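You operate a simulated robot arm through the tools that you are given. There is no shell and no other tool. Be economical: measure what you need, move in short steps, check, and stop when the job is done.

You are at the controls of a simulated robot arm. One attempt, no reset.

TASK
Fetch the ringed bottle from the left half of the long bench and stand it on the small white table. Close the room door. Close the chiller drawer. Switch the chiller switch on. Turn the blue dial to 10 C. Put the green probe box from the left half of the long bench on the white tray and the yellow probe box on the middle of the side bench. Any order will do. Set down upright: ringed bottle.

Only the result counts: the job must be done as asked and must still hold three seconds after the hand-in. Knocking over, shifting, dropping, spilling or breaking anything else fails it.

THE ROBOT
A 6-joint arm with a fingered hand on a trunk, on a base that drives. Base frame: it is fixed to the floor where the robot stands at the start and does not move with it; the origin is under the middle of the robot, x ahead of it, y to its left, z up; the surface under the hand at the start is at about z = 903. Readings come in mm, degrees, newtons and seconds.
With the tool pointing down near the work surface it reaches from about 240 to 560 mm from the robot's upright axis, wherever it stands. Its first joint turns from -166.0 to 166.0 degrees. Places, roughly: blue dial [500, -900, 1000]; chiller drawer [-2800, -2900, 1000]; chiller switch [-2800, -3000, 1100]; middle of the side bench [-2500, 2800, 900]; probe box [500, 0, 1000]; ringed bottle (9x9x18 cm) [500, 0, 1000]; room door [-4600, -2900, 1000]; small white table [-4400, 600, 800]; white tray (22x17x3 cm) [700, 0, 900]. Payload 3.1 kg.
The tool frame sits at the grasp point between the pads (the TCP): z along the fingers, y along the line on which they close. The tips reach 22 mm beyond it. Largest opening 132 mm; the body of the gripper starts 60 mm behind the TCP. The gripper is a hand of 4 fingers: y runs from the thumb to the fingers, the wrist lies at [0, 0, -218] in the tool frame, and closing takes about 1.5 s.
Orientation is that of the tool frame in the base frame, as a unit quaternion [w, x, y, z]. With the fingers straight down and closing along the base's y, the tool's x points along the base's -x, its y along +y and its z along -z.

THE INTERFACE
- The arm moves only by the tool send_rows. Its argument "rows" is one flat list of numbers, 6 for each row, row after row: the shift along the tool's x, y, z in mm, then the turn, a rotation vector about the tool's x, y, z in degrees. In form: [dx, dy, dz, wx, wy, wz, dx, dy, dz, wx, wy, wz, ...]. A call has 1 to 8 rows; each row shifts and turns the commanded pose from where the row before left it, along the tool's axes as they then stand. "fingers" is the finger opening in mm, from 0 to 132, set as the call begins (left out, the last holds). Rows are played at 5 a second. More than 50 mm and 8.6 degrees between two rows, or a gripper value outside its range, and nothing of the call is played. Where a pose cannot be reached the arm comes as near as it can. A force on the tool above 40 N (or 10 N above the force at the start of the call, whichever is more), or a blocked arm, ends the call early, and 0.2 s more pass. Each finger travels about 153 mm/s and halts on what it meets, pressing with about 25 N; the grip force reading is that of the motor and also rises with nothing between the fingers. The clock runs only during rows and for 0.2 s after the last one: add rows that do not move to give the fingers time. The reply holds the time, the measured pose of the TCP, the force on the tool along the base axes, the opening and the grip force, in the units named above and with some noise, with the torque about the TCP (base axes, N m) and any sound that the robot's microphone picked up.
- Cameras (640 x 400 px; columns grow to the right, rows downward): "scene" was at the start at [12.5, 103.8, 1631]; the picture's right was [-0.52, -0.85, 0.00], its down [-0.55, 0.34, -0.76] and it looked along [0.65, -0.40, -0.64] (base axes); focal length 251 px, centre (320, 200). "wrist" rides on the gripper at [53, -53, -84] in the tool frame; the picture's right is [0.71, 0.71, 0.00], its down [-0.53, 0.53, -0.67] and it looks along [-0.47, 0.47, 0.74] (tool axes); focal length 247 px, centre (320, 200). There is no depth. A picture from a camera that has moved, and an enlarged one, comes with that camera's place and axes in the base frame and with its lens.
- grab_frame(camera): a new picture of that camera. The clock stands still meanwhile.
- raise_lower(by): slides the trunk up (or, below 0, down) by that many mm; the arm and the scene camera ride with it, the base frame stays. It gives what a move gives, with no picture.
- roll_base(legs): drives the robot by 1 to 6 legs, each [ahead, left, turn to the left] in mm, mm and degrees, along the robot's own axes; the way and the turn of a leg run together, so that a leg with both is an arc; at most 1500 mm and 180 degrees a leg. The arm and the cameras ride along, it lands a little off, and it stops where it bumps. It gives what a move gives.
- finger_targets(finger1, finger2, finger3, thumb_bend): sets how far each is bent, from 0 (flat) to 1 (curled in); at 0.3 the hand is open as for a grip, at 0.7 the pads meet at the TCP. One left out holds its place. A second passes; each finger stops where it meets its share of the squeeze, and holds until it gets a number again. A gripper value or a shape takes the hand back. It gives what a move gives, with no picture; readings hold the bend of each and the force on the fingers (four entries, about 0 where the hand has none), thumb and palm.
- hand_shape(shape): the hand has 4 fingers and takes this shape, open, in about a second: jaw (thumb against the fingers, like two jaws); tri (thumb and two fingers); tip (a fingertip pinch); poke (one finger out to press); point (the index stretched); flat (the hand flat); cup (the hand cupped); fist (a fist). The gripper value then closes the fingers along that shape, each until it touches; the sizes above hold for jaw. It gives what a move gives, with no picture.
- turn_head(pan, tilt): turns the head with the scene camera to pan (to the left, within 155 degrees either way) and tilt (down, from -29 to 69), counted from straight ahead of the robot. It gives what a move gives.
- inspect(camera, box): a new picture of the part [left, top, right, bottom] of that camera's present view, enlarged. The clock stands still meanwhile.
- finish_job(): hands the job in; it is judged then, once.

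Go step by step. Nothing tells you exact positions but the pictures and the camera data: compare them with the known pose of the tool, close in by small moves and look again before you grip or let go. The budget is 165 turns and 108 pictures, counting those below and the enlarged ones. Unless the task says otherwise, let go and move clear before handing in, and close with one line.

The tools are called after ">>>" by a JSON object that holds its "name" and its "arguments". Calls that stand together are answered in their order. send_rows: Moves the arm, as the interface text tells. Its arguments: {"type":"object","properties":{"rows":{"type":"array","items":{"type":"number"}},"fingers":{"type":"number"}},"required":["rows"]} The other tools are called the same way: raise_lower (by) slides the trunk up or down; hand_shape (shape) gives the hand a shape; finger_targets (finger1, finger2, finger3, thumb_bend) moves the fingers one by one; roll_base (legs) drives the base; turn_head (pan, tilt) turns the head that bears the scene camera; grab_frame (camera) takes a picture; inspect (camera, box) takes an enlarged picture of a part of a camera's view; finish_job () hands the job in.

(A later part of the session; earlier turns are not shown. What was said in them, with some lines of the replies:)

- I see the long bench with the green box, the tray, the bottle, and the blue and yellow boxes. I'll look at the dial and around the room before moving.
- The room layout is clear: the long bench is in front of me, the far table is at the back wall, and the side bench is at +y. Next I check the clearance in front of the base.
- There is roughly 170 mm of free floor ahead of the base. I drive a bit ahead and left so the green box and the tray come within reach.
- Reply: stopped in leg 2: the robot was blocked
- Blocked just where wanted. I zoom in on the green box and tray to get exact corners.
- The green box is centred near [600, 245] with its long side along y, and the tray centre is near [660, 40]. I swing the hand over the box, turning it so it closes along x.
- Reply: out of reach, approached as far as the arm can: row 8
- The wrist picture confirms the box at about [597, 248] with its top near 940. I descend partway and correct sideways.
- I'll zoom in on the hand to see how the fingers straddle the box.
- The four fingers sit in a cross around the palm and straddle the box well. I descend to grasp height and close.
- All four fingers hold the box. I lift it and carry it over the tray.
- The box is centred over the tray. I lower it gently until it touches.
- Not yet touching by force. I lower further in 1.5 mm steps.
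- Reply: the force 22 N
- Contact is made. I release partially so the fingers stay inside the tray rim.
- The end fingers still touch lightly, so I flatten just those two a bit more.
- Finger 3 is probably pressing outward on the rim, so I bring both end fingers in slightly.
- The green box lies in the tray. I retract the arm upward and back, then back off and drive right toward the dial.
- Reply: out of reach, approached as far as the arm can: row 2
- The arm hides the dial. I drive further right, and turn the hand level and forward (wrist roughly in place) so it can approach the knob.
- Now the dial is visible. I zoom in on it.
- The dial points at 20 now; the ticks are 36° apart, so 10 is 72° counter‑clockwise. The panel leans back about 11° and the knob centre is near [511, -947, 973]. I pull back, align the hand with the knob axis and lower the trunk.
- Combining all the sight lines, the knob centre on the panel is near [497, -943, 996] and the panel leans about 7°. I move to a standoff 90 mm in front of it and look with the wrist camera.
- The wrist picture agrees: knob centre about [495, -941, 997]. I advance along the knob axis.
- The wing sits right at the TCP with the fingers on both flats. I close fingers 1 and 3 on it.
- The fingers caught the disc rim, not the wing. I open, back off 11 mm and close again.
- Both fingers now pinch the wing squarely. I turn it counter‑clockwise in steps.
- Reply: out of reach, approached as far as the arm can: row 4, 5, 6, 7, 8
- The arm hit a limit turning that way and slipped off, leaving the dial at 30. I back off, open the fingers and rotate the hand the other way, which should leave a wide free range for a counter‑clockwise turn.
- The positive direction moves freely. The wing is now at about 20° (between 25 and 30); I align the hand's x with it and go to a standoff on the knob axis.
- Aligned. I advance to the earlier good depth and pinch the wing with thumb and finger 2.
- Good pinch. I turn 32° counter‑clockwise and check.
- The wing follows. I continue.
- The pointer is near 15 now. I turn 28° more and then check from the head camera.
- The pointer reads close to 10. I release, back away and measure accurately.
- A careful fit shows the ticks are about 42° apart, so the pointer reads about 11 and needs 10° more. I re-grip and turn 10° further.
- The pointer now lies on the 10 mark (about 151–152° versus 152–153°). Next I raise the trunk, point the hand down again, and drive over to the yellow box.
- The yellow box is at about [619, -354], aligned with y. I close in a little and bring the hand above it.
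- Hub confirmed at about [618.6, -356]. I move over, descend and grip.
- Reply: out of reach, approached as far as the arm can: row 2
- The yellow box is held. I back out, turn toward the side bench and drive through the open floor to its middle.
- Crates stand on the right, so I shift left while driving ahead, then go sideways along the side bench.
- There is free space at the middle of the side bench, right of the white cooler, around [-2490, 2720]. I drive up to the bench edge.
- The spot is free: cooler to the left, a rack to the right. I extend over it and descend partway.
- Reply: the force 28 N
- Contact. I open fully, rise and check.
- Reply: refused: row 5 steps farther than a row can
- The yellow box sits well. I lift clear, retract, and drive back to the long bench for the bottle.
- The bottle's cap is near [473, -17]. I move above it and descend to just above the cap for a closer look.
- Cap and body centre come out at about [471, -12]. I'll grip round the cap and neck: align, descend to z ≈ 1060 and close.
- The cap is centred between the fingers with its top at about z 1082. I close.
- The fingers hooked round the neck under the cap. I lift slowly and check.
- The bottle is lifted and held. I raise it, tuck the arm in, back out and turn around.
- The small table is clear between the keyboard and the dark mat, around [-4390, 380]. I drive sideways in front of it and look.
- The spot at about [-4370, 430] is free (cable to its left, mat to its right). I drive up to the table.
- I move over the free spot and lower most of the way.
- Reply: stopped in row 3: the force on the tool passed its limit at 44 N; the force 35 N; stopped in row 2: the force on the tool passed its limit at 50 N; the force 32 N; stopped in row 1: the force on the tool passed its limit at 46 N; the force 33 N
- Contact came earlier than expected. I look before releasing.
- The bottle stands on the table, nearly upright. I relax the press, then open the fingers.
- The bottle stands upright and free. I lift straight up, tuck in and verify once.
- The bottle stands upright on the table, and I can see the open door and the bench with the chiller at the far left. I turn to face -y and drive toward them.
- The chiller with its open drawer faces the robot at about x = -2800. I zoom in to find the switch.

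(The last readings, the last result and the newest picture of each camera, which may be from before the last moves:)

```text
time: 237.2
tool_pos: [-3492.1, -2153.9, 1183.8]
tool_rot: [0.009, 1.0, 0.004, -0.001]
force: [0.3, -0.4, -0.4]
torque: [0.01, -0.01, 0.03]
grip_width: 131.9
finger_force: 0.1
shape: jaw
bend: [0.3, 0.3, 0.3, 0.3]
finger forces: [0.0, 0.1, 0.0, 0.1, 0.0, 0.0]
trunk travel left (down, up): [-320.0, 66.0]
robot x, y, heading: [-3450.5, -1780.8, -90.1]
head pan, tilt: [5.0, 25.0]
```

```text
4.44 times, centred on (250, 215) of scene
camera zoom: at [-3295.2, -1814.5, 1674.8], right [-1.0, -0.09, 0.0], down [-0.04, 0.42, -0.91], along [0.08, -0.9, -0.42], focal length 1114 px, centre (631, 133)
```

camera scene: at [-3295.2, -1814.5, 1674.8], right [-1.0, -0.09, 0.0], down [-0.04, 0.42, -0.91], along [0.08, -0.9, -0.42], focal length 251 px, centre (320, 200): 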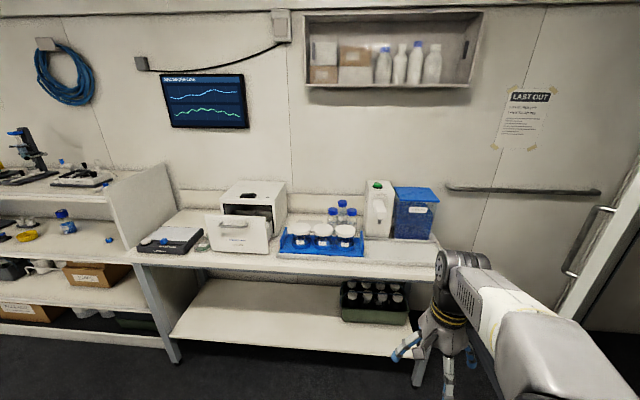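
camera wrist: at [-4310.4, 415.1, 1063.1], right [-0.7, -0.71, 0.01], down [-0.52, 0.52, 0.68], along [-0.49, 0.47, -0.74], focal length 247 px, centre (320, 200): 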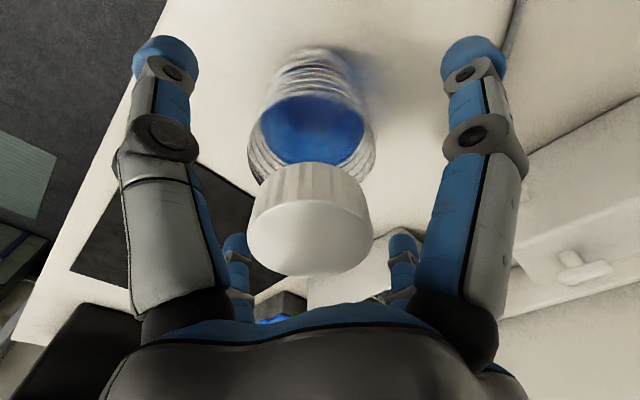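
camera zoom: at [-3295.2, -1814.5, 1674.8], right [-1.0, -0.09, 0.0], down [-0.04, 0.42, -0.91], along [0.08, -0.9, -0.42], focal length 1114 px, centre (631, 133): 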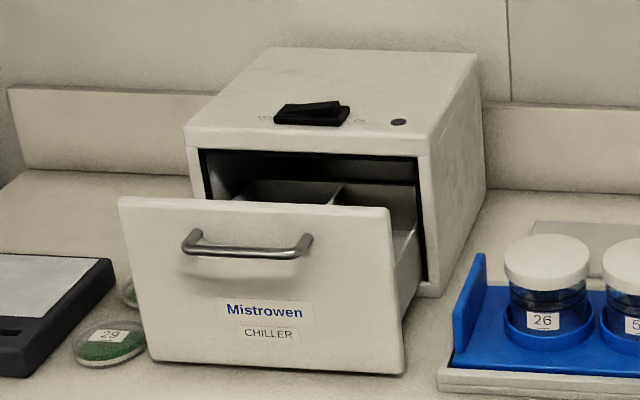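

The rocker switch is on top of the chiller near its front edge; the drawer panel is at y ≈ -2805 and must go back about 150 mm. I drive in front of it, with the hand closed and pitched 45° forward as a pusher.

>>> {"name": "roll_base", "arguments": {"legs": [[350, 0, 0], [0, 640, 0]]}}

>>> {"name": "send_rows", "arguments": {"rows": [0, 30, 0, 0, 0, 0, 0, 0, 0, -7.5, 0, 0, 0, 0, 0, -7.5, 0, 0, 0, 0, 0, -7.5, 0, 0, 0, 0, 0, -7.5, 0, 0, 0, 0, 0, -7.5, 0, 0, 0, 0, 0, -7.5, 0, 0], "fingers": 0}}

>>> {"name": "roll_base", "arguments": {"legs": [[230, 0, 0]]}}

>>> {"name": "turn_head", "arguments": {"pan": 10, "tilt": 50}}

>>> {"name": "grab_frame", "arguments": {"camera": "scene"}}

```text
time: 242.6
tool_pos: [-2872.2, -2506.4, 1183.7]
tool_rot: [0.008, 1.0, -0.009, -0.001]
force: [0.2, 0.2, 0.1]
torque: [0.03, 0.01, 0.0]
grip_width: 132.1
finger_force: 0.1
shape: jaw
bend: [0.3, 0.3, 0.3, 0.3]
finger forces: [0.0, 0.0, 0.1, 0.0, 0.0, 0.0]
trunk travel left (down, up): [-320.0, 66.0]
robot x, y, heading: [-2820.8, -2136.8, -91.4]
head pan, tilt: [5.0, 25.0]
```

```text
time: 244.2
tool_pos: [-2873.0, -2536.0, 1186.2]
tool_rot: [0.391, 0.92, -0.008, -0.005]
force: [0.6, -0.1, -0.5]
torque: [0.02, 0.01, 0.04]
grip_width: 0.0
finger_force: 24.8
shape: jaw
bend: [0.7, 0.7, 0.7, 0.7]
finger forces: [0.0, 0.0, 0.0, 0.0, 0.0, 0.0]
trunk travel left (down, up): [-320.0, 66.0]
robot x, y, heading: [-2821.3, -2138.6, -91.4]
head pan, tilt: [5.0, 25.0]
```

```text
time: 245.9
tool_pos: [-2877.5, -2770.8, 1185.2]
tool_rot: [0.39, 0.921, -0.008, -0.005]
force: [0.0, -0.1, -0.1]
torque: [0.04, -0.01, -0.01]
grip_width: 0.1
finger_force: 25.2
shape: jaw
bend: [0.7, 0.7, 0.7, 0.7]
finger forces: [0.0, 0.1, 0.1, 0.1, 0.1, 0.1]
trunk travel left (down, up): [-320.0, 66.0]
robot x, y, heading: [-2827.2, -2375.8, -91.4]
head pan, tilt: [5.0, 25.0]
```

```text
time: 246.8
tool_pos: [-2878.4, -2769.3, 1185.5]
tool_rot: [0.391, 0.92, -0.007, -0.004]
force: [0.5, -0.7, 0.1]
torque: [0.01, 0.02, 0.0]
grip_width: 0.0
finger_force: 24.8
shape: jaw
bend: [0.7, 0.7, 0.7, 0.7]
finger forces: [0.1, 0.0, 0.0, 0.0, 0.1, 0.0]
trunk travel left (down, up): [-320.0, 66.0]
robot x, y, heading: [-2831.3, -2372.1, -91.5]
head pan, tilt: [10.0, 50.0]
```

```text
19 pictures are left
camera scene: at [-2666.6, -2389.8, 1637.4], right [-0.99, -0.15, 0.0], down [-0.12, 0.76, -0.64], along [0.1, -0.64, -0.77], focal length 251 px, centre (320, 200)
```

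scene: 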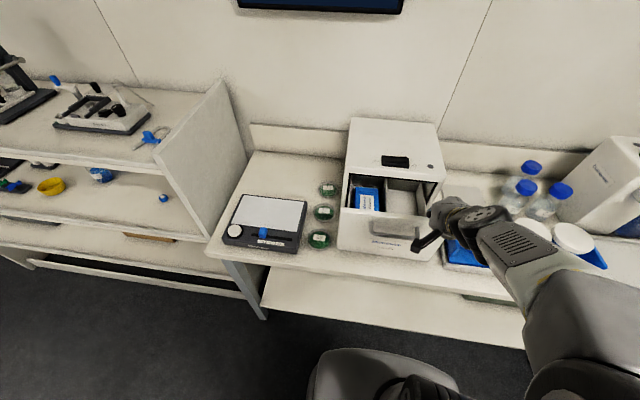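

I centre the hand on the drawer panel (x ≈ -2808), back off a little and lower in front of it.

>>> {"name": "send_rows", "arguments": {"rows": [35, -15.5, -16, 0, 0, 0, 35, -15.5, -16, 0, 0, 0, 0, -28.8, 27.8, 0, 0, 0, 0, -28.8, 27.8, 0, 0, 0, 0, -28.8, 27.8, 0, 0, 0, 0, -28.8, 27.8, 0, 0, 0, 0, -28.8, 27.8, 0, 0, 0]}}

>>> {"name": "inspect", "arguments": {"camera": "scene", "box": [310, 130, 470, 280]}}

```text
time: 248.4
tool_pos: [-2797.2, -2778.1, 1026.0]
tool_rot: [0.387, 0.922, -0.003, -0.016]
force: [0.5, -1.0, 0.7]
torque: [-0.01, 0.0, 0.0]
grip_width: 0.2
finger_force: 25.2
shape: jaw
bend: [0.7, 0.7, 0.7, 0.7]
finger forces: [0.0, 0.0, 0.0, 0.1, 0.1, 0.0]
out of reach, approached as far as the arm can: row 3, 4, 5, 6, 7
trunk travel left (down, up): [-320.0, 66.0]
robot x, y, heading: [-2826.0, -2371.5, -91.0]
head pan, tilt: [10.0, 50.0]
```

```text
2.67 times, centred on (390, 205) of scene
camera zoom: at [-2666.7, -2391.2, 1637.3], right [-0.99, -0.15, 0.0], down [-0.12, 0.76, -0.64], along [0.1, -0.63, -0.77], focal length 668 px, centre (133, 187)
```

zoom: 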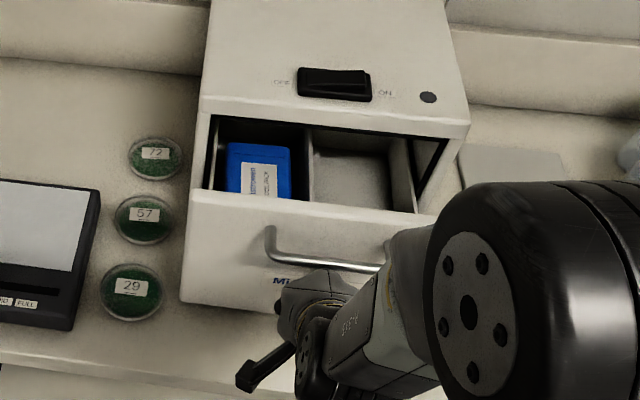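

The fingertips are just in front of the panel. The label shows OFF at left and ON at right, with the rocker's right side raised. Now I push the drawer in.

>>> {"name": "send_rows", "arguments": {"rows": [0, 17.4, 18, 0, 0, 0, 0, 17.4, 18, 0, 0, 0, 0, 17.4, 18, 0, 0, 0, 0, 17.4, 18, 0, 0, 0]}}

>>> {"name": "send_rows", "arguments": {"rows": [0, 10.4, 10.8, 0, 0, 0, 0, 10.4, 10.8, 0, 0, 0, 0, 7, 7, 0, 0, 0, 0, 7, 7, 0, 0, 0]}}

>>> {"name": "inspect", "arguments": {"camera": "scene", "box": [310, 130, 470, 280]}}

```text
time: 249.4
tool_pos: [-2789.4, -2876.9, 1030.2]
tool_rot: [0.391, 0.921, -0.008, -0.004]
force: [0.7, -0.5, -0.5]
torque: [-0.02, -0.01, -0.02]
grip_width: 0.1
finger_force: 25.1
shape: jaw
bend: [0.7, 0.7, 0.7, 0.7]
finger forces: [0.0, 0.1, 0.0, 0.0, 0.0, 0.1]
out of reach, approached as far as the arm can: row 1, 2
trunk travel left (down, up): [-320.0, 66.0]
robot x, y, heading: [-2828.6, -2368.0, -91.2]
head pan, tilt: [10.0, 50.0]
```

```text
time: 250.2
tool_pos: [-2790.2, -2905.1, 1023.2]
tool_rot: [0.377, 0.926, -0.007, -0.004]
force: [-0.6, 27.6, -2.3]
torque: [-1.52, 0.0, 0.02]
grip_width: 0.0
finger_force: 24.4
shape: jaw
bend: [0.7, 0.7, 0.7, 0.7]
finger forces: [0.0, 25.9, 0.1, 0.0, 0.0, 0.1]
trunk travel left (down, up): [-320.0, 66.0]
robot x, y, heading: [-2828.3, -2372.2, -91.1]
head pan, tilt: [10.0, 50.0]
stopped in row 4: the force on the tool passed its limit at 46 N (the readings are from after the stop); the commanded pose is now the measured one
```

```text
2.67 times, centred on (390, 205) of scene
camera zoom: at [-2666.7, -2387.1, 1637.4], right [-0.99, -0.15, 0.0], down [-0.12, 0.76, -0.64], along [0.1, -0.64, -0.77], focal length 668 px, centre (133, 187)
```

zoom: 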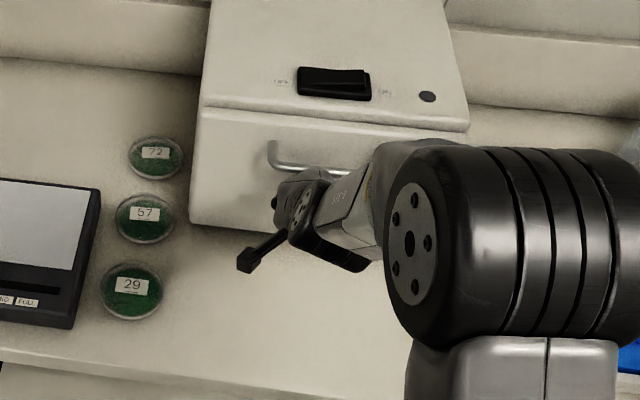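

The drawer is closed against its stop. The switch centre triangulates to about [-2807, -3005, 1125], with the ON end toward -x. I back off, rise, and drive up closer.

>>> {"name": "send_rows", "arguments": {"rows": [0, -14, -14.4, 0, 0, 0, 0, -14, -14.4, 0, 0, 0, 0, 25, -24, 0, 0, 0, 0, 25, -24, 0, 0, 0, 0, 25, -24, 0, 0, 0, 0, 25, -24, 0, 0, 0, 0, 25, -24, 0, 0, 0]}}

>>> {"name": "roll_base", "arguments": {"legs": [[45, 0, 1]]}}

```text
time: 251.8
tool_pos: [-2788.9, -2870.1, 1195.2]
tool_rot: [0.381, 0.924, -0.007, -0.004]
force: [0.8, -1.1, 0.1]
torque: [-0.01, -0.02, 0.04]
grip_width: 0.0
finger_force: 24.9
shape: jaw
bend: [0.7, 0.7, 0.7, 0.7]
finger forces: [0.1, 0.0, 0.1, 0.0, 0.0, 0.0]
out of reach, approached as far as the arm can: row 5
trunk travel left (down, up): [-320.0, 66.0]
robot x, y, heading: [-2827.4, -2369.5, -91.0]
head pan, tilt: [10.0, 50.0]
```

```text
time: 252.8
tool_pos: [-2781.4, -2917.1, 1193.3]
tool_rot: [0.381, 0.925, 0.0, -0.001]
force: [1.0, -0.2, 0.1]
torque: [0.01, 0.01, 0.01]
grip_width: 0.0
finger_force: 25.6
shape: jaw
bend: [0.7, 0.7, 0.7, 0.7]
finger forces: [0.0, 0.0, 0.0, 0.0, 0.1, 0.0]
trunk travel left (down, up): [-320.0, 66.0]
robot x, y, heading: [-2828.0, -2414.2, -90.3]
head pan, tilt: [10.0, 50.0]
```

>>> {"name": "send_rows", "arguments": {"rows": [-20.3, 15.4, 19, 0, 0, 0, -20.3, 15.4, 19, 0, 0, 0, -20.3, 15.4, 19, 0, 0, 0]}}

>>> {"name": "inspect", "arguments": {"camera": "scene", "box": [340, 90, 460, 210]}}

>>> {"name": "grab_frame", "arguments": {"camera": "wrist"}}

```text
time: 253.6
tool_pos: [-2842.9, -2989.2, 1187.4]
tool_rot: [0.382, 0.924, 0.0, 0.0]
force: [1.0, -0.1, 0.3]
torque: [-0.01, -0.01, 0.0]
grip_width: 0.0
finger_force: 24.7
shape: jaw
bend: [0.7, 0.7, 0.7, 0.7]
finger forces: [0.1, 0.1, 0.1, 0.0, 0.0, 0.1]
trunk travel left (down, up): [-320.0, 66.0]
robot x, y, heading: [-2830.0, -2416.1, -90.6]
head pan, tilt: [10.0, 50.0]
```

```text
3.33 times, centred on (400, 150) of scene
camera zoom: at [-2667.7, -2432.4, 1637.4], right [-0.99, -0.17, 0.0], down [-0.13, 0.76, -0.64], along [0.11, -0.63, -0.77], focal length 836 px, centre (53, 367)
```

zoom: 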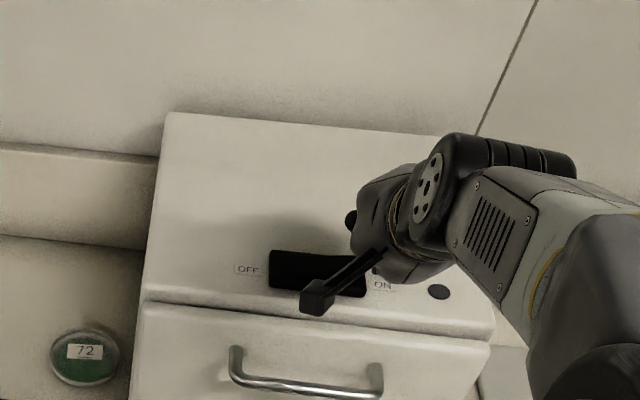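

```text
15 pictures are left
camera wrist: at [-2790.1, -2893.2, 1208.2], right [0.71, -0.5, 0.5], down [-0.53, 0.1, 0.85], along [-0.47, -0.86, -0.19], focal length 247 px, centre (320, 200)
```

wrist: 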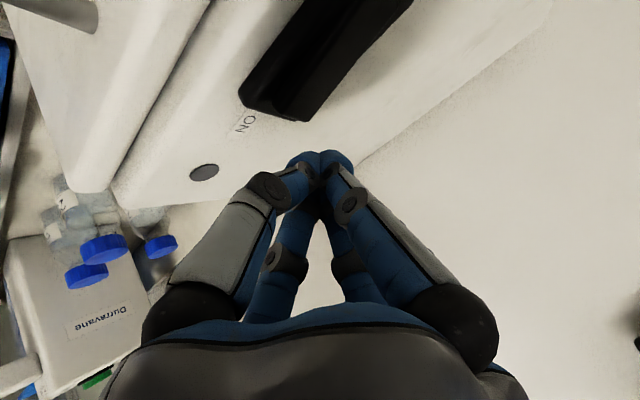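

The wrist view puts the rocker's ON end at x ≈ -2842; I press at x ≈ -2831 and go down.

>>> {"name": "send_rows", "arguments": {"rows": [11, 0, 0, 0, 0, 0, 0, -10.6, 10.6, 0, 0, 0, 0, -7, 7, 0, 0, 0, 0, -3.5, 3.5, 0, 0, 0, 0, -3.5, 3.5, 0, 0, 0, 0, -3.5, 3.5, 0, 0, 0]}}

```text
time: 254.9
tool_pos: [-2831.2, -2994.2, 1159.5]
tool_rot: [0.396, 0.918, -0.001, -0.001]
force: [-1.3, 3.6, 10.6]
torque: [-0.06, -0.06, -0.01]
grip_width: 0.1
finger_force: 24.9
shape: jaw
bend: [0.7, 0.7, 0.7, 0.7]
finger forces: [0.0, 0.0, 0.1, 0.0, 0.0, 0.0]
trunk travel left (down, up): [-320.0, 66.0]
robot x, y, heading: [-2827.3, -2416.7, -90.5]
head pan, tilt: [10.0, 50.0]
heard: click
stopped in row 6: the force on the tool passed its limit at 44 N (the readings are from after the stop); the commanded pose is now the measured one
```

A click was heard. I lift off and check the rocker.

>>> {"name": "send_rows", "arguments": {"rows": [0, 10.6, -10.6, 0, 0, 0, 0, 20, -20, 0, 0, 0, 0, 20, -20, 0, 0, 0, 0, -30, -30, 0, 0, 0, 0, -30, -30, 0, 0, 0, 0, -30, -30, 0, 0, 0]}}

>>> {"name": "inspect", "arguments": {"camera": "scene", "box": [350, 130, 420, 190]}}

```text
time: 256.3
tool_pos: [-2830.5, -2862.7, 1225.4]
tool_rot: [0.394, 0.919, 0.0, -0.001]
force: [-0.5, -0.2, -0.1]
torque: [-0.01, 0.0, -0.03]
grip_width: 0.1
finger_force: 24.8
shape: jaw
bend: [0.7, 0.7, 0.7, 0.7]
finger forces: [0.0, 0.0, 0.0, 0.0, 0.0, 0.0]
trunk travel left (down, up): [-320.0, 66.0]
robot x, y, heading: [-2829.5, -2417.0, -90.3]
head pan, tilt: [10.0, 50.0]
```

```text
6.67 times, centred on (385, 160) of scene
camera zoom: at [-2667.0, -2429.7, 1637.3], right [-0.99, -0.17, 0.0], down [-0.13, 0.75, -0.64], along [0.11, -0.63, -0.77], focal length 1671 px, centre (-113, 467)
```

zoom: 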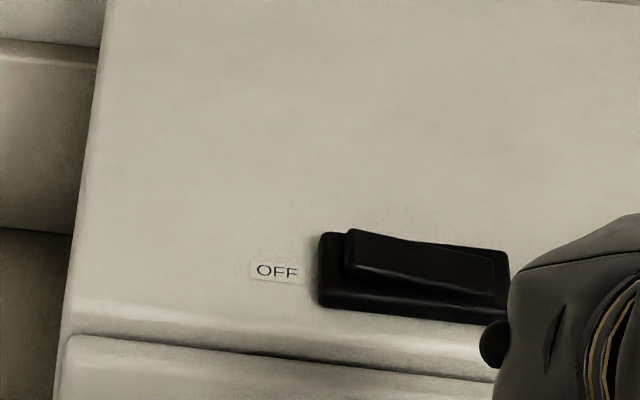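

The OFF side is now raised, so the switch is ON, and the drawer seam is closed. Next the door: I back off, drive toward it and take a closer look.

>>> {"name": "roll_base", "arguments": {"legs": [[-280, 0, 0], [0, -900, 0], [0, 0, -45]]}}

>>> {"name": "turn_head", "arguments": {"pan": 0, "tilt": 35}}

>>> {"name": "grab_frame", "arguments": {"camera": "scene"}}

```text
time: 264.7
tool_pos: [-4041.5, -2435.6, 1225.1]
tool_rot: [0.362, 0.847, -0.358, -0.153]
force: [0.0, -0.5, 0.4]
torque: [0.01, -0.01, 0.01]
grip_width: 0.0
finger_force: 24.7
shape: jaw
bend: [0.7, 0.7, 0.7, 0.7]
finger forces: [0.0, 0.1, 0.0, 0.0, 0.0, 0.0]
trunk travel left (down, up): [-320.0, 66.0]
robot x, y, heading: [-3719.5, -2126.4, -136.4]
head pan, tilt: [10.0, 50.0]
```

```text
time: 265.4
tool_pos: [-4040.3, -2436.6, 1224.6]
tool_rot: [0.362, 0.847, -0.357, -0.153]
force: [0.8, 0.3, 0.1]
torque: [0.0, 0.01, 0.02]
grip_width: 0.1
finger_force: 25.1
shape: jaw
bend: [0.7, 0.7, 0.7, 0.7]
finger forces: [0.0, 0.1, 0.0, 0.0, 0.1, 0.1]
trunk travel left (down, up): [-320.0, 66.0]
robot x, y, heading: [-3719.3, -2125.5, -136.3]
head pan, tilt: [0.0, 35.0]
```

```text
13 pictures are left
camera scene: at [-3635.6, -2250.9, 1659.0], right [-0.69, 0.72, 0.0], down [0.41, 0.4, -0.82], along [-0.59, -0.57, -0.57], focal length 251 px, centre (320, 200)
```

scene: 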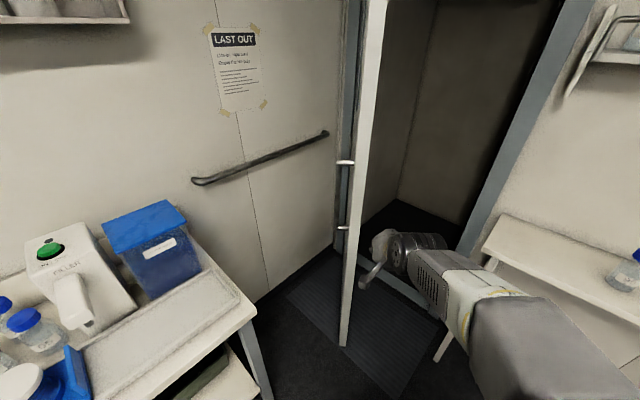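

The door's free edge is near [-4290, -2665], hinged near [-4900, -3060]. I extend the arm a bit and go round to the back side of the door edge.

>>> {"name": "send_rows", "arguments": {"rows": [0, 30, 30, 0, 0, 0, 0, 30, 30, 0, 0, 0]}}

>>> {"name": "roll_base", "arguments": {"legs": [[0, 0, 28], [395, -167, 0]]}}

>>> {"name": "turn_head", "arguments": {"pan": -25, "tilt": 40}}

>>> {"name": "grab_frame", "arguments": {"camera": "scene"}}

```text
time: 266.0
tool_pos: [-4100.1, -2494.5, 1226.1]
tool_rot: [0.361, 0.847, -0.358, -0.154]
force: [0.3, 0.0, 0.0]
torque: [-0.03, -0.02, 0.01]
grip_width: 0.0
finger_force: 24.4
shape: jaw
bend: [0.7, 0.7, 0.7, 0.7]
finger forces: [0.0, 0.0, 0.1, 0.1, 0.1, 0.0]
trunk travel left (down, up): [-320.0, 66.0]
robot x, y, heading: [-3716.2, -2127.5, -136.1]
head pan, tilt: [0.0, 35.0]
```

```text
time: 270.1
tool_pos: [-4160.3, -2962.1, 1227.5]
tool_rot: [0.388, 0.909, -0.141, -0.061]
force: [0.1, 0.2, 0.0]
torque: [-0.01, 0.01, -0.01]
grip_width: 0.2
finger_force: 24.7
shape: jaw
bend: [0.7, 0.7, 0.7, 0.7]
finger forces: [0.0, 0.0, 0.0, 0.0, 0.0, 0.1]
trunk travel left (down, up): [-320.0, 66.0]
robot x, y, heading: [-3994.4, -2453.3, -107.8]
head pan, tilt: [0.0, 35.0]
```

```text
time: 271.0
tool_pos: [-4160.7, -2961.9, 1227.4]
tool_rot: [0.389, 0.909, -0.14, -0.061]
force: [-0.6, -0.8, 0.4]
torque: [0.03, 0.01, -0.01]
grip_width: 0.0
finger_force: 25.2
shape: jaw
bend: [0.7, 0.7, 0.7, 0.7]
finger forces: [0.1, 0.0, 0.0, 0.0, 0.1, 0.1]
trunk travel left (down, up): [-320.0, 66.0]
robot x, y, heading: [-4000.1, -2457.7, -108.3]
head pan, tilt: [-25.0, 40.0]
```

```text
12 pictures are left
camera scene: at [-3897.8, -2506.8, 1651.5], right [-0.73, 0.68, 0.0], down [0.44, 0.47, -0.77], along [-0.52, -0.56, -0.64], focal length 251 px, centre (320, 200)
```

scene: 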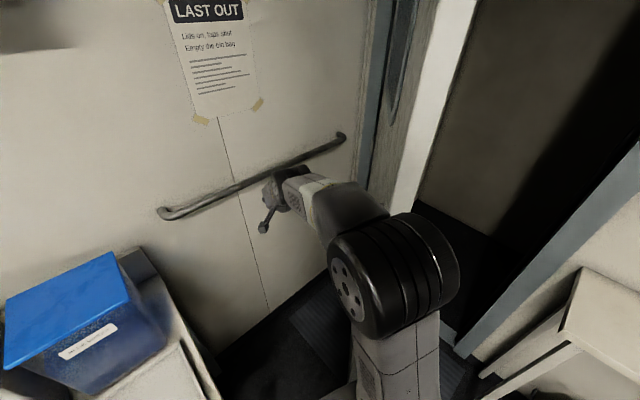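

The arm is on the back side of the door. I sweep by turning right in place.

>>> {"name": "roll_base", "arguments": {"legs": [[0, 0, -35]]}}

>>> {"name": "turn_head", "arguments": {"pan": -5, "tilt": 40}}

>>> {"name": "grab_frame", "arguments": {"camera": "scene"}}

```text
time: 273.1
tool_pos: [-4423.0, -2776.5, 1227.4]
tool_rot: [0.352, 0.823, -0.41, -0.175]
force: [0.4, 0.1, -0.1]
torque: [0.0, -0.02, 0.01]
grip_width: 0.1
finger_force: 25.3
shape: jaw
bend: [0.7, 0.7, 0.7, 0.7]
finger forces: [0.1, 0.1, 0.1, 0.0, 0.0, 0.1]
trunk travel left (down, up): [-320.0, 66.0]
robot x, y, heading: [-3999.8, -2456.8, -143.4]
head pan, tilt: [-25.0, 40.0]
```

```text
time: 273.9
tool_pos: [-4422.9, -2775.8, 1227.5]
tool_rot: [0.352, 0.823, -0.41, -0.176]
force: [-0.1, -0.3, -0.4]
torque: [-0.02, 0.0, 0.0]
grip_width: 0.0
finger_force: 25.0
shape: jaw
bend: [0.7, 0.7, 0.7, 0.7]
finger forces: [0.0, 0.1, 0.1, 0.1, 0.0, 0.0]
trunk travel left (down, up): [-320.0, 66.0]
robot x, y, heading: [-4002.5, -2456.4, -143.1]
head pan, tilt: [-5.0, 40.0]
```

```text
11 pictures are left
camera scene: at [-3934.8, -2582.9, 1651.5], right [-0.53, 0.85, 0.0], down [0.55, 0.34, -0.77], along [-0.65, -0.4, -0.64], focal length 251 px, centre (320, 200)
```

scene: 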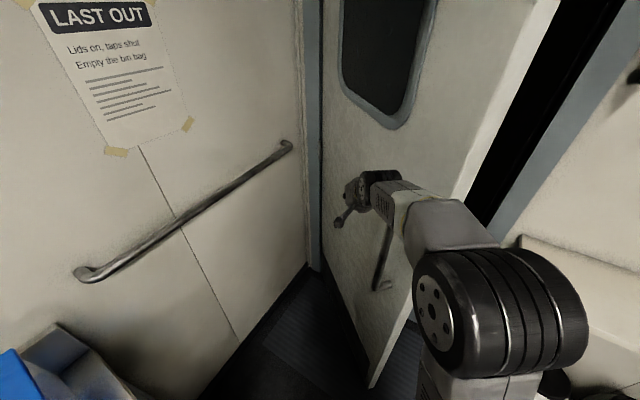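

The door has swung to about 35° open. I continue with a combined drive and turn that pushes it closed without touching the side table.

>>> {"name": "roll_base", "arguments": {"legs": [[130, 16, -12.3], [123, 44, -12.3]]}}

>>> {"name": "turn_head", "arguments": {"pan": -10, "tilt": 35}}

>>> {"name": "grab_frame", "arguments": {"camera": "scene"}}

```text
time: 275.9
tool_pos: [-4664.4, -2754.9, 1222.2]
tool_rot: [0.311, 0.749, -0.541, -0.225]
force: [0.4, -1.2, -0.2]
torque: [0.01, -0.03, 0.0]
grip_width: 0.1
finger_force: 24.8
shape: jaw
bend: [0.7, 0.7, 0.7, 0.7]
finger forces: [0.1, 0.1, 0.1, 0.0, 0.0, 0.0]
trunk travel left (down, up): [-320.0, 66.0]
robot x, y, heading: [-4158.0, -2581.5, -162.3]
head pan, tilt: [-5.0, 40.0]
stopped in leg 2: the force on the tool passed its limit at 54 N (the readings are from after the stop); the commanded pose is now the measured one
```

```text
time: 276.5
tool_pos: [-4660.2, -2749.9, 1225.5]
tool_rot: [0.315, 0.747, -0.541, -0.225]
force: [0.1, 0.5, -0.3]
torque: [-0.04, -0.02, -0.03]
grip_width: 0.0
finger_force: 25.3
shape: jaw
bend: [0.7, 0.7, 0.7, 0.7]
finger forces: [0.1, 0.0, 0.1, 0.0, 0.0, 0.0]
trunk travel left (down, up): [-320.0, 66.0]
robot x, y, heading: [-4160.6, -2583.7, -162.2]
head pan, tilt: [-10.0, 35.0]
```

```text
10 pictures are left
camera scene: at [-4143.6, -2717.7, 1659.1], right [-0.14, 0.99, 0.0], down [0.57, 0.08, -0.82], along [-0.81, -0.11, -0.57], focal length 251 px, centre (320, 200)
```

scene: 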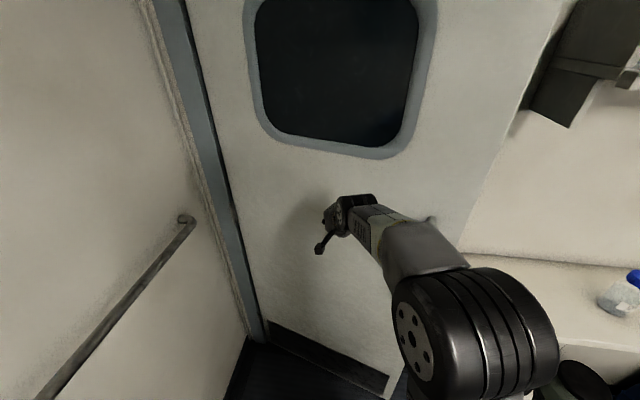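

The door is about 10° open now. I continue pushing forward in small legs.

>>> {"name": "roll_base", "arguments": {"legs": [[80, 36, -9], [70, 38, -8]]}}

```text
time: 277.6
tool_pos: [-4733.0, -2731.5, 1221.6]
tool_rot: [0.294, 0.714, -0.589, -0.239]
force: [-0.8, 0.0, 0.0]
torque: [0.02, -0.03, 0.01]
grip_width: 0.0
finger_force: 25.0
shape: jaw
bend: [0.7, 0.7, 0.7, 0.7]
finger forces: [0.1, 0.1, 0.0, 0.0, 0.1, 0.0]
trunk travel left (down, up): [-320.0, 66.0]
robot x, y, heading: [-4214.2, -2630.4, -169.6]
head pan, tilt: [-10.0, 35.0]
stopped in leg 1: the force on the tool passed its limit at 56 N (the readings are from after the stop); the commanded pose is now the measured one
```

>>> {"name": "roll_base", "arguments": {"legs": [[60, 35, -8]]}}

>>> {"name": "roll_base", "arguments": {"legs": [[40, 0, 0]]}}

>>> {"name": "grab_frame", "arguments": {"camera": "scene"}}

```text
time: 278.6
tool_pos: [-4764.4, -2715.9, 1218.6]
tool_rot: [0.278, 0.692, -0.619, -0.246]
force: [0.0, -1.0, -0.1]
torque: [0.01, -0.02, -0.02]
grip_width: 0.2
finger_force: 24.5
shape: jaw
bend: [0.7, 0.7, 0.7, 0.7]
finger forces: [0.1, 0.1, 0.1, 0.0, 0.1, 0.1]
trunk travel left (down, up): [-320.0, 66.0]
robot x, y, heading: [-4245.4, -2653.1, -174.3]
head pan, tilt: [-10.0, 35.0]
stopped in leg 1: the force on the tool passed its limit at 91 N (the readings are from after the stop); the commanded pose is now the measured one
```

```text
time: 279.4
tool_pos: [-4803.2, -2715.8, 1218.9]
tool_rot: [0.28, 0.692, -0.619, -0.246]
force: [-0.3, 0.9, 0.1]
torque: [0.03, -0.03, 0.0]
grip_width: 0.1
finger_force: 25.2
shape: jaw
bend: [0.7, 0.7, 0.7, 0.7]
finger forces: [0.0, 0.0, 0.1, 0.1, 0.0, 0.0]
trunk travel left (down, up): [-320.0, 66.0]
robot x, y, heading: [-4283.9, -2654.8, -174.3]
head pan, tilt: [-10.0, 35.0]
```

```text
9 pictures are left
camera scene: at [-4299.3, -2789.5, 1659.1], right [0.07, 1.0, 0.0], down [0.57, -0.04, -0.82], along [-0.82, 0.06, -0.57], focal length 251 px, centre (320, 200)
```

scene: 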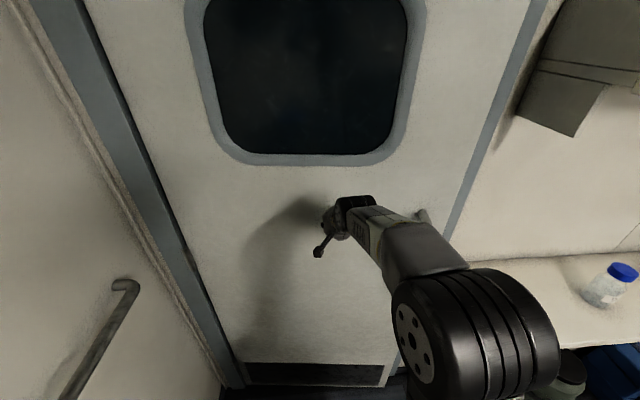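

The door looks nearly shut. I press it home gently with the arm.

>>> {"name": "send_rows", "arguments": {"rows": [0, 6, 6, 0, 0, 0, 0, 6, 6, 0, 0, 0, 0, 6, 6, 0, 0, 0, 0, 6, 6, 0, 0, 0, 0, 6, 6, 0, 0, 0, 0, 6, 6, 0, 0, 0, 0, 6, 6, 0, 0, 0, 0, 6, 6, 0, 0, 0]}}

>>> {"name": "grab_frame", "arguments": {"camera": "scene"}}

```text
time: 281.4
tool_pos: [-4858.4, -2723.8, 1216.3]
tool_rot: [0.277, 0.693, -0.621, -0.241]
force: [24.8, 1.9, 7.4]
torque: [0.1, -0.19, -0.14]
grip_width: 0.0
finger_force: 25.2
shape: jaw
bend: [0.7, 0.7, 0.7, 0.7]
finger forces: [0.0, 0.0, 0.1, 0.0, 0.0, 0.0]
trunk travel left (down, up): [-320.0, 66.0]
robot x, y, heading: [-4286.5, -2655.5, -174.4]
head pan, tilt: [-10.0, 35.0]
stopped in row 8: the force on the tool passed its limit at 41 N (the readings are from after the stop); the commanded pose is now the measured one
```

```text
8 pictures are left
camera scene: at [-4287.4, -2788.4, 1659.4], right [0.07, 1.0, 0.0], down [0.57, -0.04, -0.82], along [-0.82, 0.06, -0.57], focal length 251 px, centre (320, 200)
```

scene: 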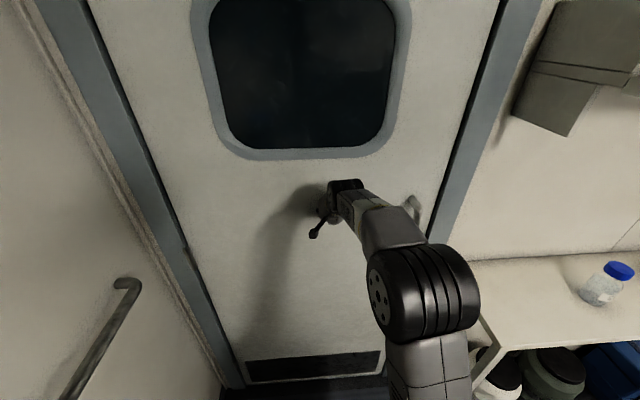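

>>> {"name": "send_rows", "arguments": {"rows": [0, 4, 4, 0, 0, 0, 0, 4, 4, 0, 0, 0, 0, 4, 4, 0, 0, 0, 0, 4, 4, 0, 0, 0]}}

>>> {"name": "inspect", "arguments": {"camera": "scene", "box": [360, 60, 560, 260]}}

```text
time: 281.8
tool_pos: [-4859.7, -2724.5, 1214.8]
tool_rot: [0.273, 0.694, -0.621, -0.239]
force: [29.1, 1.8, 6.9]
torque: [0.03, -0.3, -0.13]
grip_width: 0.0
finger_force: 25.4
shape: jaw
bend: [0.7, 0.7, 0.7, 0.7]
finger forces: [0.0, 0.0, 0.0, 0.1, 0.1, 0.0]
trunk travel left (down, up): [-320.0, 66.0]
robot x, y, heading: [-4286.2, -2657.0, -174.3]
head pan, tilt: [-10.0, 35.0]
stopped in row 1: the force on the tool passed its limit at 43 N (the readings are from after the stop); the commanded pose is now the measured one
```

```text
2.00 times, centred on (460, 160) of scene
camera zoom: at [-4284.8, -2788.4, 1659.3], right [0.07, 1.0, 0.0], down [0.57, -0.04, -0.82], along [-0.82, 0.06, -0.57], focal length 501 px, centre (40, 280)
```

zoom: 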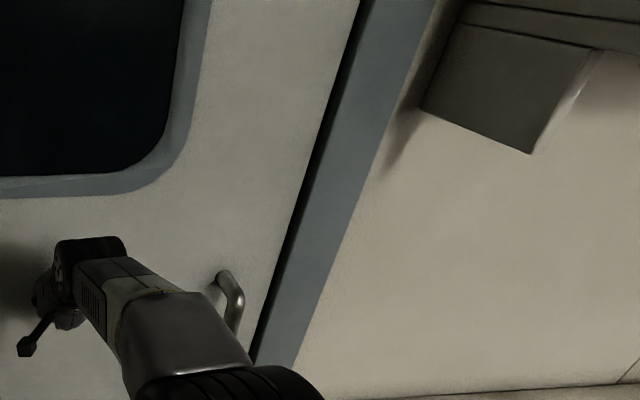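

The door is hard against its stop. I withdraw and check that it stays shut.

>>> {"name": "send_rows", "arguments": {"rows": [0, -4, -4, 0, 0, 0, 0, -10, -10, 0, 0, 0, 0, -20, -20, 0, 0, 0, 0, -20, -20, 0, 0, 0]}}

>>> {"name": "roll_base", "arguments": {"legs": [[-120, 60, 0], [-300, -350, 0]]}}

>>> {"name": "grab_frame", "arguments": {"camera": "scene"}}

```text
time: 282.8
tool_pos: [-4792.5, -2716.4, 1214.2]
tool_rot: [0.273, 0.694, -0.622, -0.238]
force: [0.0, 0.2, 1.4]
torque: [0.04, -0.02, 0.0]
grip_width: 0.0
finger_force: 25.0
shape: jaw
bend: [0.7, 0.7, 0.7, 0.7]
finger forces: [0.1, 0.0, 0.0, 0.0, 0.0, 0.0]
trunk travel left (down, up): [-320.0, 66.0]
robot x, y, heading: [-4281.6, -2660.0, -174.2]
head pan, tilt: [-10.0, 35.0]
```

```text
time: 286.5
tool_pos: [-4400.5, -2387.9, 1214.0]
tool_rot: [0.273, 0.694, -0.622, -0.238]
force: [-0.1, 0.1, -1.3]
torque: [-0.02, -0.02, -0.03]
grip_width: 0.0
finger_force: 24.8
shape: jaw
bend: [0.7, 0.7, 0.7, 0.7]
finger forces: [0.1, 0.1, 0.0, 0.0, 0.1, 0.0]
trunk travel left (down, up): [-320.0, 66.0]
robot x, y, heading: [-3888.7, -2328.7, -174.5]
head pan, tilt: [-10.0, 35.0]
```

```text
6 pictures are left
camera scene: at [-3904.2, -2460.8, 1659.1], right [0.08, 1.0, 0.0], down [0.57, -0.04, -0.82], along [-0.82, 0.06, -0.57], focal length 251 px, centre (320, 200)
```

scene: 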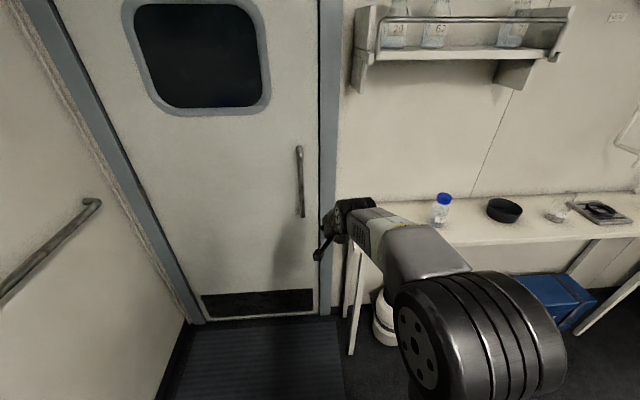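

The door is shut in its frame. One last look at the bottle and the chiller before handing in.

>>> {"name": "turn_head", "arguments": {"pan": -84, "tilt": 18}}

>>> {"name": "inspect", "arguments": {"camera": "scene", "box": [220, 120, 420, 245]}}

>>> {"name": "turn_head", "arguments": {"pan": 144, "tilt": 25}}

>>> {"name": "inspect", "arguments": {"camera": "scene", "box": [220, 120, 420, 270]}}

```text
time: 287.9
tool_pos: [-4400.6, -2387.5, 1213.7]
tool_rot: [0.273, 0.693, -0.623, -0.239]
force: [0.2, -0.8, 0.0]
torque: [-0.02, 0.0, 0.01]
grip_width: 0.0
finger_force: 24.9
shape: jaw
bend: [0.7, 0.7, 0.7, 0.7]
finger forces: [0.1, 0.1, 0.0, 0.1, 0.0, 0.0]
trunk travel left (down, up): [-320.0, 66.0]
robot x, y, heading: [-3892.9, -2328.7, -174.5]
head pan, tilt: [-84.0, 18.0]
```

```text
3.20 times, centred on (320, 182) of scene
camera zoom: at [-3835.6, -2376.6, 1686.2], right [0.98, 0.2, 0.0], down [0.06, -0.3, -0.95], along [-0.19, 0.93, -0.31], focal length 802 px, centre (320, 256)
```

zoom: 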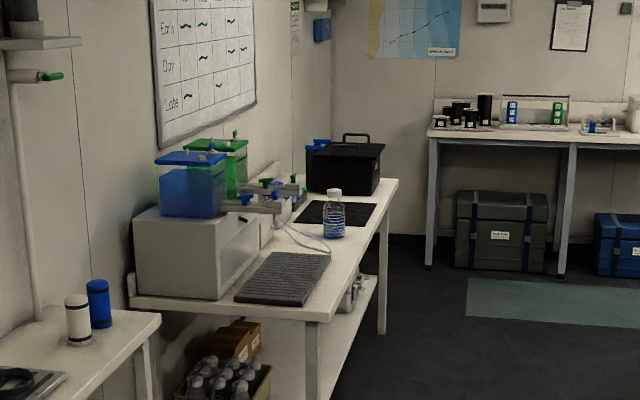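

```text
time: 291.2
tool_pos: [-4401.7, -2387.7, 1214.9]
tool_rot: [0.273, 0.694, -0.622, -0.238]
force: [-0.5, -1.2, -0.3]
torque: [-0.01, 0.01, -0.02]
grip_width: 0.0
finger_force: 24.6
shape: jaw
bend: [0.7, 0.7, 0.7, 0.7]
finger forces: [0.0, 0.0, 0.0, 0.1, 0.0, 0.0]
trunk travel left (down, up): [-320.0, 66.0]
robot x, y, heading: [-3895.6, -2327.8, -174.5]
head pan, tilt: [144.0, 25.0]
```

```text
2.67 times, centred on (320, 195) of scene
camera zoom: at [-3737.4, -2514.7, 1674.8], right [-0.51, -0.86, 0.0], down [-0.36, 0.21, -0.91], along [0.78, -0.46, -0.42], focal length 668 px, centre (320, 213)
```

zoom: 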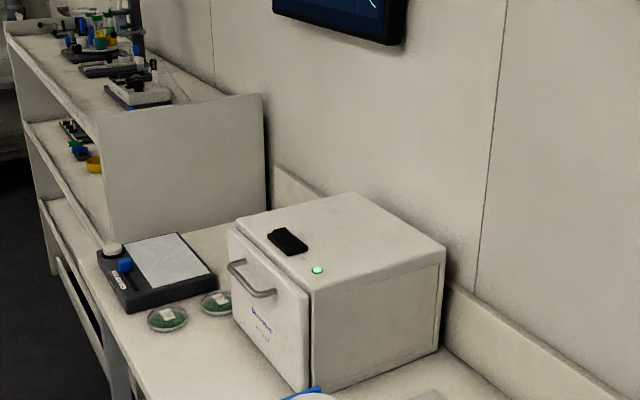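

The chiller lamp is lit green, its drawer is flush, and the bottle stands upright on the table. I'm handing in now.

>>> {"name": "finish_job", "arguments": {}}

```text
The job is handed in.
```

All seven tasks are done and the job is handed in: the bottle stands upright on the small white table, the door and chiller drawer are closed, the chiller switch is on (its lamp lit green), the blue dial is set to 10 C as read from camera views, the green box is on the white tray, and the yellow box is near the middle of the side bench, about 85 mm short of the listed mid-point, towards the front edge.
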